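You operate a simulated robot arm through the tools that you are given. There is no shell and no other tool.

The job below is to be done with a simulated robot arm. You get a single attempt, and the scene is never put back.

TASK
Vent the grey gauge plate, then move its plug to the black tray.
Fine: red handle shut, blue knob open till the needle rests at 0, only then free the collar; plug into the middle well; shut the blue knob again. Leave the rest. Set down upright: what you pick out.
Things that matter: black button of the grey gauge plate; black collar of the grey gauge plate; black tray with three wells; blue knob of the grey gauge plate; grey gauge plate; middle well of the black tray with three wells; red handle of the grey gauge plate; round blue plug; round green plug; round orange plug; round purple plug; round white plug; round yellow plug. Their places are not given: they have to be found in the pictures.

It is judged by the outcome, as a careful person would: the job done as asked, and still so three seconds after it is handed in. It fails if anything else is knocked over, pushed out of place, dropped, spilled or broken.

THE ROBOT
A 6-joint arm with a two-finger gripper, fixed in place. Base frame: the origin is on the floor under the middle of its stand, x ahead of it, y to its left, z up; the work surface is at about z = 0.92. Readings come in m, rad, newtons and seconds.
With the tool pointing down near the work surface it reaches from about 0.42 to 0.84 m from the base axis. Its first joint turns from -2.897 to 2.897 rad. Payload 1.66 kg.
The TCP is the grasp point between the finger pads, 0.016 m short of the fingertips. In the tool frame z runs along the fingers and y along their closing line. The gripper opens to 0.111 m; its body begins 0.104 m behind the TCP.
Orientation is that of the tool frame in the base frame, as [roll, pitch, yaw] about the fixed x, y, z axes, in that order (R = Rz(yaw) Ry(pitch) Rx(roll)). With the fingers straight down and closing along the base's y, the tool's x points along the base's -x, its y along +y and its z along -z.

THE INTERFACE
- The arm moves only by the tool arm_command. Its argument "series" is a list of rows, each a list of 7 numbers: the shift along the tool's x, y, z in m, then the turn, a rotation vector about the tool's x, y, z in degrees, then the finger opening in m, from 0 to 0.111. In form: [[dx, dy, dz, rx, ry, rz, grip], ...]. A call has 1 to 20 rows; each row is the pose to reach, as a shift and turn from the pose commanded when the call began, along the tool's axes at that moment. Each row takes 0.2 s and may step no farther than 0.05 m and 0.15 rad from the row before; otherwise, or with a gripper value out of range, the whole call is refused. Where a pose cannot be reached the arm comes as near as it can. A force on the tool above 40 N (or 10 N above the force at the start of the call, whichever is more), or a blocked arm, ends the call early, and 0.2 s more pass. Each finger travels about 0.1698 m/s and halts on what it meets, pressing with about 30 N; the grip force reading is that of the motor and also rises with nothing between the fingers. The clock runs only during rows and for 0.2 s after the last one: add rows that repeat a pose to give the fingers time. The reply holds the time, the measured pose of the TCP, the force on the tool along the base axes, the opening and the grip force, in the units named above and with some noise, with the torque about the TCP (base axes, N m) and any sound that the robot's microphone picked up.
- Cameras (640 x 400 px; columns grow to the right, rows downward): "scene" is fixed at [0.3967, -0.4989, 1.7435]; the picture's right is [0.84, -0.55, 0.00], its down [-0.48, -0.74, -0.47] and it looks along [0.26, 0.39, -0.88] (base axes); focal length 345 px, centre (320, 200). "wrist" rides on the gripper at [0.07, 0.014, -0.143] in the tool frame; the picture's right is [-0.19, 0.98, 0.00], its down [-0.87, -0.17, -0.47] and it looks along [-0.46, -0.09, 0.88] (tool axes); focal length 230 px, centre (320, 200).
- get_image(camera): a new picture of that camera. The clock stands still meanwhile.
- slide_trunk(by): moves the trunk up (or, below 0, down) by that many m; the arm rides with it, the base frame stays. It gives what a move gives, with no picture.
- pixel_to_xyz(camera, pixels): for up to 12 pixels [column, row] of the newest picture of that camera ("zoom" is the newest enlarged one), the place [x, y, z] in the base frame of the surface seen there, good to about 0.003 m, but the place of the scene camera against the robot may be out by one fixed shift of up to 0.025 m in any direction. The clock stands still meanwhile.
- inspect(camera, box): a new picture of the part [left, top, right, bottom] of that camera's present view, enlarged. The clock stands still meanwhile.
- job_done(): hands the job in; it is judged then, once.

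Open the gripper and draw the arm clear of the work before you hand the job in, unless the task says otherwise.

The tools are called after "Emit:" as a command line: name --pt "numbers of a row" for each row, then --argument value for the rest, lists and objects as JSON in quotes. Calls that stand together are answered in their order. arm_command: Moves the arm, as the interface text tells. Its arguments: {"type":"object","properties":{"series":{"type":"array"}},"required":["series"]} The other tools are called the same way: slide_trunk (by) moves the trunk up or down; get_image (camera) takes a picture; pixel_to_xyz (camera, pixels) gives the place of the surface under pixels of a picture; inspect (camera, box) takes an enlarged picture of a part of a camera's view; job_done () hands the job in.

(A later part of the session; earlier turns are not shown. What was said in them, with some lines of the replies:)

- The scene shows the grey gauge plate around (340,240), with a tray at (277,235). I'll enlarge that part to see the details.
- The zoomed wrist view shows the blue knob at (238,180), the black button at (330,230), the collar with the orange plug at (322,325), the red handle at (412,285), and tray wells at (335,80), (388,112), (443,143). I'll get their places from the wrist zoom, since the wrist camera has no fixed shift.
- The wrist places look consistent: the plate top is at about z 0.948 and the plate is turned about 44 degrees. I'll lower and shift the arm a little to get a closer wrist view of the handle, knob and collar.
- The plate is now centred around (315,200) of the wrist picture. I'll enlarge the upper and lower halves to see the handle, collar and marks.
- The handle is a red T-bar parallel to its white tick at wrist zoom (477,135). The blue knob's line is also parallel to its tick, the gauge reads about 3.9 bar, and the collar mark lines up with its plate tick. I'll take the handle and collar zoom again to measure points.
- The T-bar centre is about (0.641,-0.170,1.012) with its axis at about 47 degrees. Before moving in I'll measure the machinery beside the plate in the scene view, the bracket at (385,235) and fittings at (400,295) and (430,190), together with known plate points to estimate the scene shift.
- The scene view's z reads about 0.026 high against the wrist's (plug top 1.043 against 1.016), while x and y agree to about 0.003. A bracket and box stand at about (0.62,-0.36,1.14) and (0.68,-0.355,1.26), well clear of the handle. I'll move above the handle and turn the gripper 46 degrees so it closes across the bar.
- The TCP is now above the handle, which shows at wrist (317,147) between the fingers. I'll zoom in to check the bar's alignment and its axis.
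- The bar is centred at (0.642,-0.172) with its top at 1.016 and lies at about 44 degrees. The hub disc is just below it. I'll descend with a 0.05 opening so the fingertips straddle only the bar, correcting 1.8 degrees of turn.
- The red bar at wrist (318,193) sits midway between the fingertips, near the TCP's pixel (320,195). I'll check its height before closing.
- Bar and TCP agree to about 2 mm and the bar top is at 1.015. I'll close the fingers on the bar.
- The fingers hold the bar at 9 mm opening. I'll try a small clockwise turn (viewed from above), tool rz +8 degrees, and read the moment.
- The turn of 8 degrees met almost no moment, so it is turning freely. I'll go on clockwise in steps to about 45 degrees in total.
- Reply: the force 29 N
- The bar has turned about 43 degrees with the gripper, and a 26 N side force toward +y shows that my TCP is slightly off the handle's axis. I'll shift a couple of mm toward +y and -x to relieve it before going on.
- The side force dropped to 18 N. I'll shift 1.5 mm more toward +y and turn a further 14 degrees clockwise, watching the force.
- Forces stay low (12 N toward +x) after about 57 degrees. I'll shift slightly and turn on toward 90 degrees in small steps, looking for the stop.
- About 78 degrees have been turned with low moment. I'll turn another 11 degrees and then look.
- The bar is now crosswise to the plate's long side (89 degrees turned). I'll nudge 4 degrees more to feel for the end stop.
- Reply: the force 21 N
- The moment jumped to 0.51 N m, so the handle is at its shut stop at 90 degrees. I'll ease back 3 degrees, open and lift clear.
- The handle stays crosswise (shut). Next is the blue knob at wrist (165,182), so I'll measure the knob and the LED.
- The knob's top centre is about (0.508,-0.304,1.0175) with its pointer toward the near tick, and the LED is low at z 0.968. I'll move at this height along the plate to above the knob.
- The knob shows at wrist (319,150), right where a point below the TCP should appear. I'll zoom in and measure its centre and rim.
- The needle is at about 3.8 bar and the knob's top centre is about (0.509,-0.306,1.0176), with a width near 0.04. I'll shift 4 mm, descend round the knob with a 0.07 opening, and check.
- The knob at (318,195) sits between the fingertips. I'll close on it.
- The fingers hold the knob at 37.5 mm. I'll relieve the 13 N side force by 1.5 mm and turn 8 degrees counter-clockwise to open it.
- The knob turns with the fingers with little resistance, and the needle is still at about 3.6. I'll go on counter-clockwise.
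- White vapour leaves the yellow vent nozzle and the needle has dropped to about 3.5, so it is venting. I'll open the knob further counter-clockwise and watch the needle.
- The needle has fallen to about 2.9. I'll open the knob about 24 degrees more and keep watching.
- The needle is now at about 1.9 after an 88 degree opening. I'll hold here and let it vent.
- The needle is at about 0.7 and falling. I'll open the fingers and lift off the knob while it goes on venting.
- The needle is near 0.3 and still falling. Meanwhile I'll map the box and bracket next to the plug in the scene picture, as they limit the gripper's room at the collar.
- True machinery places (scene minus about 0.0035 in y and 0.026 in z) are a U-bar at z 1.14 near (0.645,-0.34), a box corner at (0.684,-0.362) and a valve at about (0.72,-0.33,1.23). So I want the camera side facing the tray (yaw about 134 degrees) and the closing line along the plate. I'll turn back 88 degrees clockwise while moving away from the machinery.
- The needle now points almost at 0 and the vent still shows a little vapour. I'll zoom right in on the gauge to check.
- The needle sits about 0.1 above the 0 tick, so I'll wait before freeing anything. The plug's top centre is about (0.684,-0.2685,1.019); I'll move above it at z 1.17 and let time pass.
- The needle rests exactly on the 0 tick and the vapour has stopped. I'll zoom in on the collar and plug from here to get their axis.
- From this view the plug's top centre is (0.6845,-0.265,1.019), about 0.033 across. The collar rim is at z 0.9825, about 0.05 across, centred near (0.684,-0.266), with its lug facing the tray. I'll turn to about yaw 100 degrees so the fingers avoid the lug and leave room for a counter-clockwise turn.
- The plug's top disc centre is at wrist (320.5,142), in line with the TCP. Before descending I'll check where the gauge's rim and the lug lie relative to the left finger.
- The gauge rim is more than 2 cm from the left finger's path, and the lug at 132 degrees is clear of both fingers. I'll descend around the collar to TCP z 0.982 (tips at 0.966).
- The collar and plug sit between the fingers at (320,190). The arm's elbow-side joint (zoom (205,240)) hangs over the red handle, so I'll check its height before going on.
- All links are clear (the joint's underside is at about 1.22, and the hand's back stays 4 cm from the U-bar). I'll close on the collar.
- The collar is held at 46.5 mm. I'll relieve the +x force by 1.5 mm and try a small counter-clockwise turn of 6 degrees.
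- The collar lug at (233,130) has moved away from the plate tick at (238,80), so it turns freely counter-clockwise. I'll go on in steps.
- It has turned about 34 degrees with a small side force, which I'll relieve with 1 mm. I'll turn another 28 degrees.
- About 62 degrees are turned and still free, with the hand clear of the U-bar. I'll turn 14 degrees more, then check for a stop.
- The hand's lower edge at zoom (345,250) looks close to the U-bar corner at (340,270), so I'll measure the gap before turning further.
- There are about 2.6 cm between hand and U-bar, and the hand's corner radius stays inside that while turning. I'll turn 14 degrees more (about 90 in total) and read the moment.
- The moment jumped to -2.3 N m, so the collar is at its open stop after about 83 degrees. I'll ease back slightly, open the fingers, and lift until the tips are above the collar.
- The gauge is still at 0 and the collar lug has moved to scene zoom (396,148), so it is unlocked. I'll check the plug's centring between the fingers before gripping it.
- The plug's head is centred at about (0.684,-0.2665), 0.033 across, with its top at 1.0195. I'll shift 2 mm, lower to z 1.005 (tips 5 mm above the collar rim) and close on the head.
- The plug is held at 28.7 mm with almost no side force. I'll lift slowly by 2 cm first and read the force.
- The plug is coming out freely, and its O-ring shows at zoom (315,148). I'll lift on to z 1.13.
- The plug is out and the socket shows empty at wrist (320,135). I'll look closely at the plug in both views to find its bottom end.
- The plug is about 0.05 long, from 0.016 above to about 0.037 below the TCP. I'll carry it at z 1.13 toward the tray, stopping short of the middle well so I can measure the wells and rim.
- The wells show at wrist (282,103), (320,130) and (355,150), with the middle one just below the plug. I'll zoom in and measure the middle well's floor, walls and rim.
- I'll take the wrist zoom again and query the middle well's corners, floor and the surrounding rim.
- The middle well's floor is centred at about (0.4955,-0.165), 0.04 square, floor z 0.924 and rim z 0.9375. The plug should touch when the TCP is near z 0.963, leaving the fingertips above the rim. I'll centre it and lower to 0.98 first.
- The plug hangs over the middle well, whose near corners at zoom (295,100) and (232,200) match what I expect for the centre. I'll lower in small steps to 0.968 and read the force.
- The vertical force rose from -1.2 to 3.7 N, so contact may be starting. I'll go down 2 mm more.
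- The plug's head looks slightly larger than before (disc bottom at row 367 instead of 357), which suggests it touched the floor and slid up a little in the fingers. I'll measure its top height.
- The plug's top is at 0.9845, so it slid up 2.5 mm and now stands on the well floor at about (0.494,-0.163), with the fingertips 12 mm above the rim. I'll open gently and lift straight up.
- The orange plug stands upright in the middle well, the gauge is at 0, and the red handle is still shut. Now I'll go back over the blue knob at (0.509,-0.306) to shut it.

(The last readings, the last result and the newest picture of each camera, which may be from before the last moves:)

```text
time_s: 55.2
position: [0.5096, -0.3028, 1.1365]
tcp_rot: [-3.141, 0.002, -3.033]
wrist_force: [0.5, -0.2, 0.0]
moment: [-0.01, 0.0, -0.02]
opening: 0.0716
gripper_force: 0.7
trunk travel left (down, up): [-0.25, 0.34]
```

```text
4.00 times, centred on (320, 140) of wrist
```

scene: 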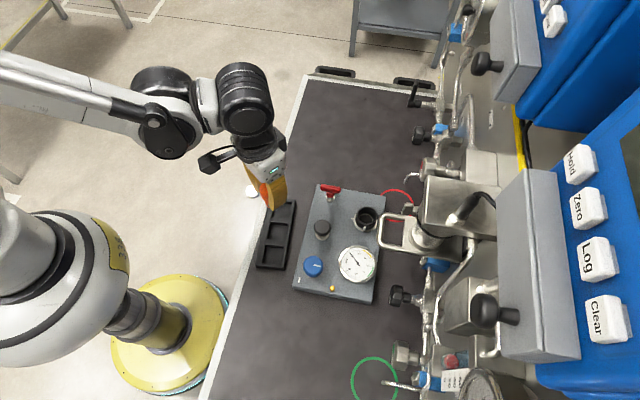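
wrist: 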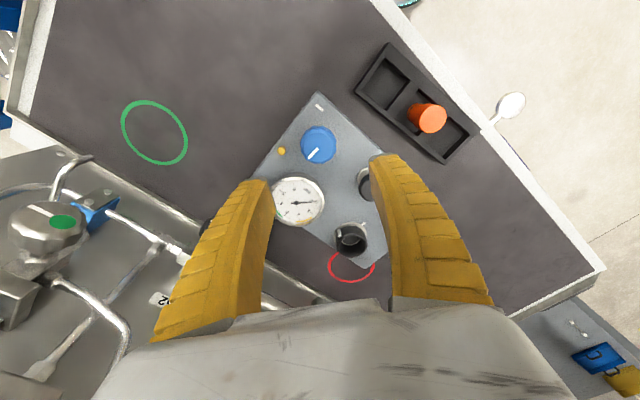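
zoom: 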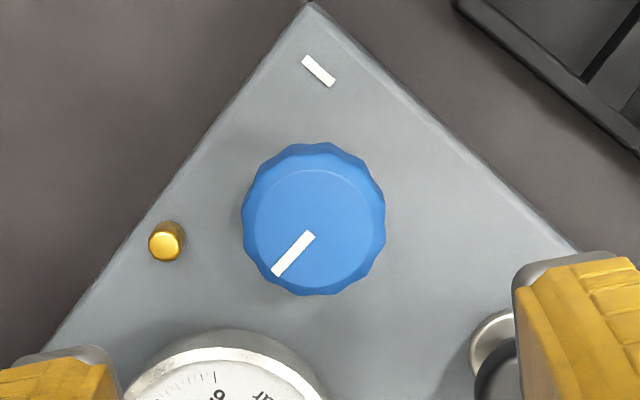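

The knob's centre at zoom (314,230) is about 2 mm to the left of the TCP line, and its pointer lies across the tick (open). I'll correct and descend round it.

Emit:
arm_command --pt "0 -0.0015 0.03 0 0 0 0.07" --pt "0 -0.0025 0.06 0 0 0 0.07" --pt "0 -0.0025 0.09 0 0 0 0.07" --pt "0 -0.0025 0.115 0 0 0 0.07" --pt "0 -0.0025 0.13 0 0 0 0.07" --pt "0 -0.0025 0.13 0 0 0 0.07"

Emit:
get_image --camera "wrist"

```text
time_s: 56.6
position: [0.5097, -0.3075, 1.0057]
tcp_rot: [3.141, 0.0, -3.033]
wrist_force: [-0.6, 0.4, 0.3]
moment: [0.01, 0.0, 0.0]
opening: 0.0717
gripper_force: 1.5
trunk travel left (down, up): [-0.25, 0.34]
```

```text
taken
```

wrist: 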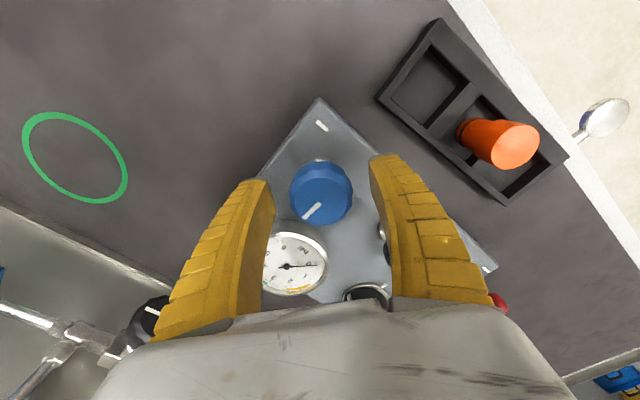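

The knob is centred between the fingers at (320,192). I'll close on it.

Emit:
arm_command --pt "0 0 0 0 0 0 0.05" --pt "0 0 0 0 0 0 0.03" --pt "0 0 0 0 0 0 0.03"

```text
time_s: 57.4
position: [0.5088, -0.307, 1.0067]
tcp_rot: [-3.14, 0.001, -3.034]
wrist_force: [-1.8, 6.5, 0.5]
moment: [0.01, 0.04, 0.0]
opening: 0.038
gripper_force: 29.7
trunk travel left (down, up): [-0.25, 0.34]
```

The knob is held at 38 mm. I'll turn it clockwise in steps, first 56 degrees, watching the forces.

Emit:
arm_command --pt "0 0.0005 0 0 0 7 0.03" --pt "0 0.0005 0 0 0 14 0.03" --pt "0 0.0005 0 0 0 21 0.03" --pt "0 0.0005 0 0 0 28 0.03" --pt "0 0.0005 0 0 0 35 0.03" --pt "0 0.0005 0 0 0 42 0.03" --pt "0 0.0005 0 0 0 49 0.03" --pt "0 0.0005 0 0 0 56 0.03" --pt "0 0.0005 0 0 0 56 0.03"

Emit:
inspect --camera "wrist" --box '[250, 90, 390, 260]'

```text
time_s: 59.4
position: [0.5088, -0.3064, 1.0057]
tcp_rot: [3.142, -0.001, 2.271]
wrist_force: [2.7, -2.1, 4.4]
moment: [-0.22, -0.18, -0.05]
opening: 0.0379
gripper_force: 30.0
trunk travel left (down, up): [-0.25, 0.34]
```

```text
2.35 times, centred on (320, 175) of wrist
```

zoom: 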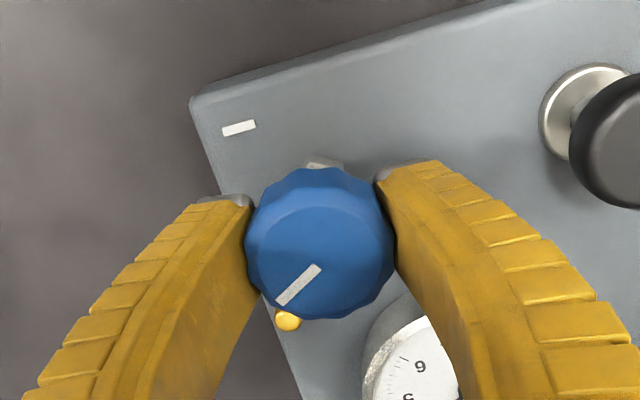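

The pointer is about 30 degrees short of its tick at zoom (240,128). I'll turn 24 degrees more, then feel for the stop.

Emit:
arm_command --pt "0 0 0 0 0 6 0.03" --pt "0 0 0 0 0 12 0.03" --pt "0 0 0 0 0 18 0.03" --pt "0 0 0 0 0 24 0.03" --pt "0 0 0 0 0 24 0.03"

Emit:
inspect --camera "wrist" --box '[250, 90, 390, 260]'

```text
time_s: 60.6
position: [0.5083, -0.3074, 1.0057]
tcp_rot: [3.141, -0.001, 1.852]
wrist_force: [1.7, -4.6, 2.5]
moment: [-0.19, -0.04, -0.1]
opening: 0.0378
gripper_force: 30.6
trunk travel left (down, up): [-0.25, 0.34]
```

```text
2.35 times, centred on (320, 175) of wrist
```

zoom: 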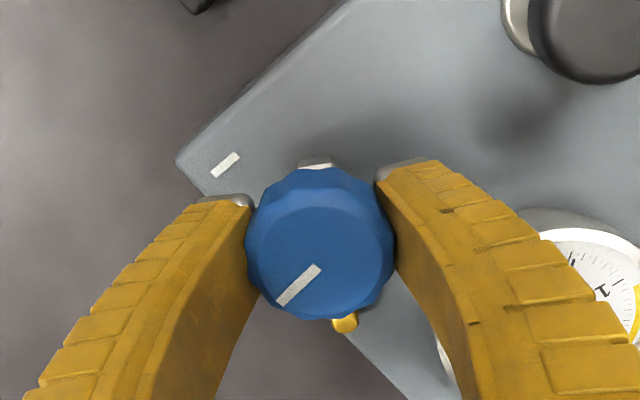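

The pointer is now nearly parallel to the tick. I'll turn 4 degrees more and check the moment for the stop.

Emit:
arm_command --pt "0 0 0 0 0 2 0.03" --pt "0 0 0 0 0 4 0.03" --pt "0 0 0 0 0 4 0.03"

```text
time_s: 61.4
position: [0.508, -0.3072, 1.0053]
tcp_rot: [3.14, -0.001, 1.781]
wrist_force: [1.7, -4.1, 4.4]
moment: [0.0, -0.03, 0.0]
opening: 0.0375
gripper_force: 30.4
trunk travel left (down, up): [-0.25, 0.34]
```

There is no stop yet. I'll turn 4 degrees more.

Emit:
arm_command --pt "0 0 0 0 0 2 0.03" --pt "0 0 0 0 0 4 0.03" --pt "0 0 0 0 0 4 0.03"

Emit:
inspect --camera "wrist" --box '[250, 90, 390, 260]'

```text
time_s: 62.2
position: [0.5097, -0.3073, 1.0055]
tcp_rot: [3.14, 0.001, 1.712]
wrist_force: [-0.5, -3.4, 0.6]
moment: [-0.1, -0.03, 0.13]
opening: 0.0375
gripper_force: 30.0
trunk travel left (down, up): [-0.25, 0.34]
```

```text
2.35 times, centred on (320, 175) of wrist
```

zoom: 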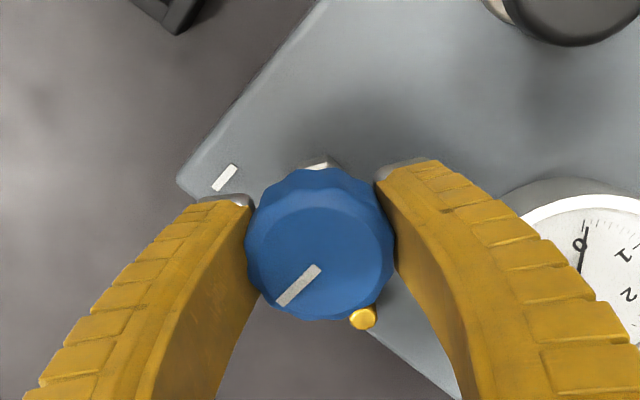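

That is 88 degrees of clockwise turn, the same as I opened, and the moment has begun to rise (0.13). I'll nudge 3 degrees more to confirm the stop.

Emit:
arm_command --pt "0 0 0 0 0 1.5 0.03" --pt "0 0 0 0 0 3 0.03" --pt "0 0 0 0 0 3 0.03"

```text
time_s: 63.0
position: [0.5102, -0.3061, 1.0063]
tcp_rot: [-3.141, 0.0, 1.661]
wrist_force: [-3.5, 1.5, 0.4]
moment: [0.03, -0.01, 0.08]
opening: 0.0374
gripper_force: 30.5
trunk travel left (down, up): [-0.25, 0.34]
```

There is still no clear stop. I'll turn 4 degrees more and look.

Emit:
arm_command --pt "0 0 0 0 0 2 0.03" --pt "0 0 0 0 0 4 0.03" --pt "0 0 0 0 0 4 0.03"

Emit:
inspect --camera "wrist" --box '[250, 90, 390, 260]'

```text
time_s: 63.8
position: [0.5091, -0.3065, 1.0054]
tcp_rot: [-3.141, -0.001, 1.591]
wrist_force: [-3.8, 0.8, -0.7]
moment: [-0.03, 0.01, 0.09]
opening: 0.0362
gripper_force: 29.8
trunk travel left (down, up): [-0.25, 0.34]
```

```text
2.35 times, centred on (320, 175) of wrist
```

zoom: 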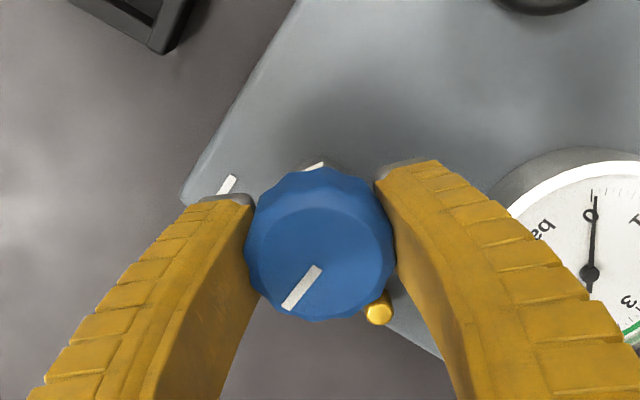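

The pointer shifted about 6 degrees relative to the fingers, so the knob reached its stop and the fingers slipped onto its flats. I'll release, lift, and compare the pointer with the tick.

Emit:
arm_command --pt "0 0 0 0 0 0 0.05" --pt "0 0 0 0 0 0 0.07" --pt "0 0 0 0 0 0 0.07" --pt "0 0 -0.03 0 0 0 0.07" --pt "0 0 -0.07 0 0 0 0.07" --pt "0 0 -0.11 0 0 0 0.07" --pt "0 0 -0.14 0 0 0 0.07" --pt "0 0 -0.14 0 0 0 0.07"

Emit:
inspect --camera "wrist" --box '[260, 90, 380, 210]'

Emit:
inspect --camera "scene" --box '[240, 170, 400, 310]'

```text
time_s: 65.6
position: [0.5096, -0.3076, 1.145]
tcp_rot: [-3.141, 0.001, 1.592]
wrist_force: [0.5, -0.2, 0.9]
moment: [0.01, 0.01, -0.04]
opening: 0.0714
gripper_force: 1.3
trunk travel left (down, up): [-0.25, 0.34]
```

```text
3.33 times, centred on (320, 150) of wrist
```

zoom: 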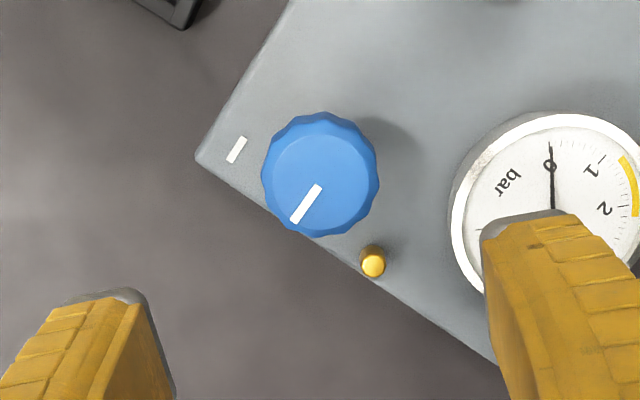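

```text
2.86 times, centred on (320, 240) of scene
```

zoom: 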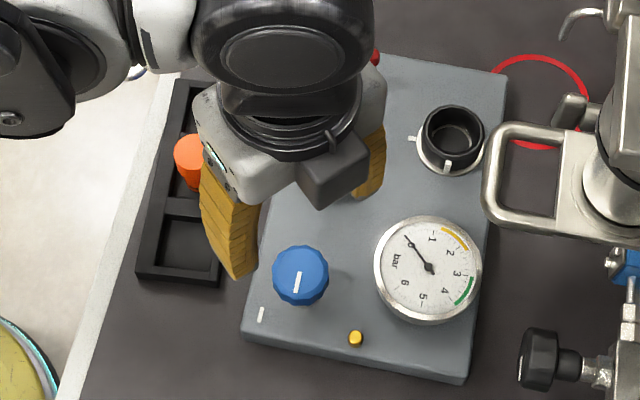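

The knob's pointer is now parallel to its tick, as at the start, so it is shut, and the gauge stays at 0. I'll raise the arm and draw it back to near its starting pose.

Emit:
arm_command --pt "0 0 -0.04 0 0 0 0.07" --pt "0 0 -0.08 0 0 0 0.08" --pt "0.01 -0.01 -0.12 0 0 -8 0.09" --pt "0.025 -0.02 -0.15 0 0 -16 0.1" --pt "0.04 -0.03 -0.18 0 0 -24 0.11" --pt "0.05 -0.04 -0.2 0 0 -32 0.11" --pt "0.06 -0.05 -0.2 0 0 -40 0.11" --pt "0.07 -0.06 -0.2 0 0 -48 0.11" --pt "0.08 -0.07 -0.2 0 0 -56 0.11" --pt "0.09 -0.078 -0.2 0 0 -64 0.11" --pt "0.09 -0.078 -0.2 0 0 -72 0.11" --pt "0.09 -0.078 -0.2 0 0 -80 0.11" --pt "0.09 -0.078 -0.2 0 0 -88 0.11" --pt "0.09 -0.078 -0.2 0 0 -88 0.11"

Emit:
get_image --camera "scene"

Emit:
get_image --camera "wrist"

Emit:
inspect --camera "scene" --box '[240, 170, 400, 310]'

```text
time_s: 68.6
position: [0.4291, -0.2182, 1.3464]
tcp_rot: [3.14, 0.001, 3.13]
wrist_force: [0.0, 0.7, 0.2]
moment: [-0.01, 0.01, 0.02]
opening: 0.1101
gripper_force: 0.1
trunk travel left (down, up): [-0.25, 0.34]
```

```text
taken
```

scene: 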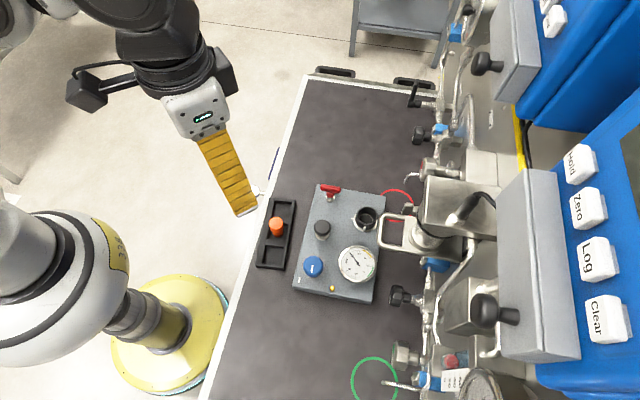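

```text
taken
```

wrist: 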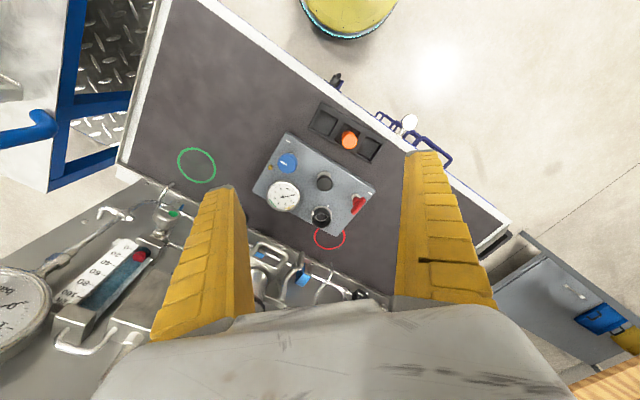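

```text
2.86 times, centred on (320, 240) of scene
```

zoom: 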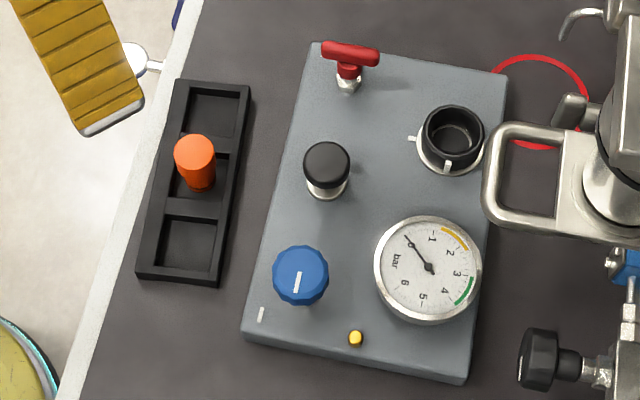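

The plug stands in the middle well, the handle is crosswise, the gauge is at 0 and nothing else has moved. I'll do a last close check of the knob's pointer and the handle before handing in.

Emit:
inspect --camera "scene" --box '[290, 220, 390, 310]'

Emit:
inspect --camera "wrist" --box '[240, 90, 400, 250]'

Emit:
inspect --camera "scene" --box '[310, 170, 390, 240]'

```text
4.44 times, centred on (340, 265) of scene
```

zoom: 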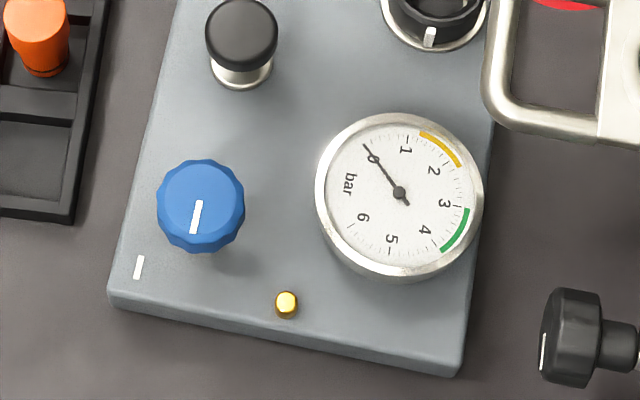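

```text
2.50 times, centred on (320, 170) of wrist
```

zoom: 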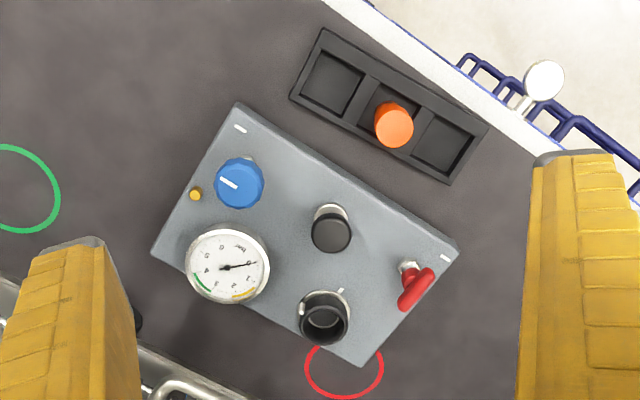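

```text
5.71 times, centred on (350, 205) of scene
```

zoom: 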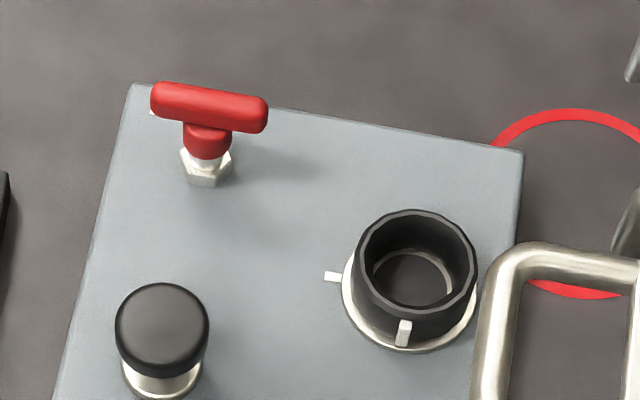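

The knob's pointer matches its first picture exactly (shut), the handle is crosswise at its stop, and the plug stands upright in the middle well. The gripper is open and clear, so I hand the job in.

Emit:
job_done

```text
The job is handed in.
```

The grey gauge plate is vented and its orange plug now stands upright in the middle well of the black tray. I've handed the job in, but no verdict has come back yet.

- **Red handle:** I turned it 90° clockwise until it met its stop. It now lies crosswise, which I took as shut.
- **Blue knob and gauge:** I opened the knob about 88° and the needle fell from about 3.9 bar to rest at 0 before I touched the collar. After placing the plug I turned the knob back, and its pointer lines up with its tick as at the start. I felt no hard stop, but the fingers slipped about 6° on the knob at the end of the turn.
- **Collar:** I turned it counter-clockwise about 83° to its stop and left it unlocked, because you did not ask for it to be locked again.
- **Rest:** I did not touch the black button. In the final pictures nothing else has moved, and the arm is raised clear with the gripper open.
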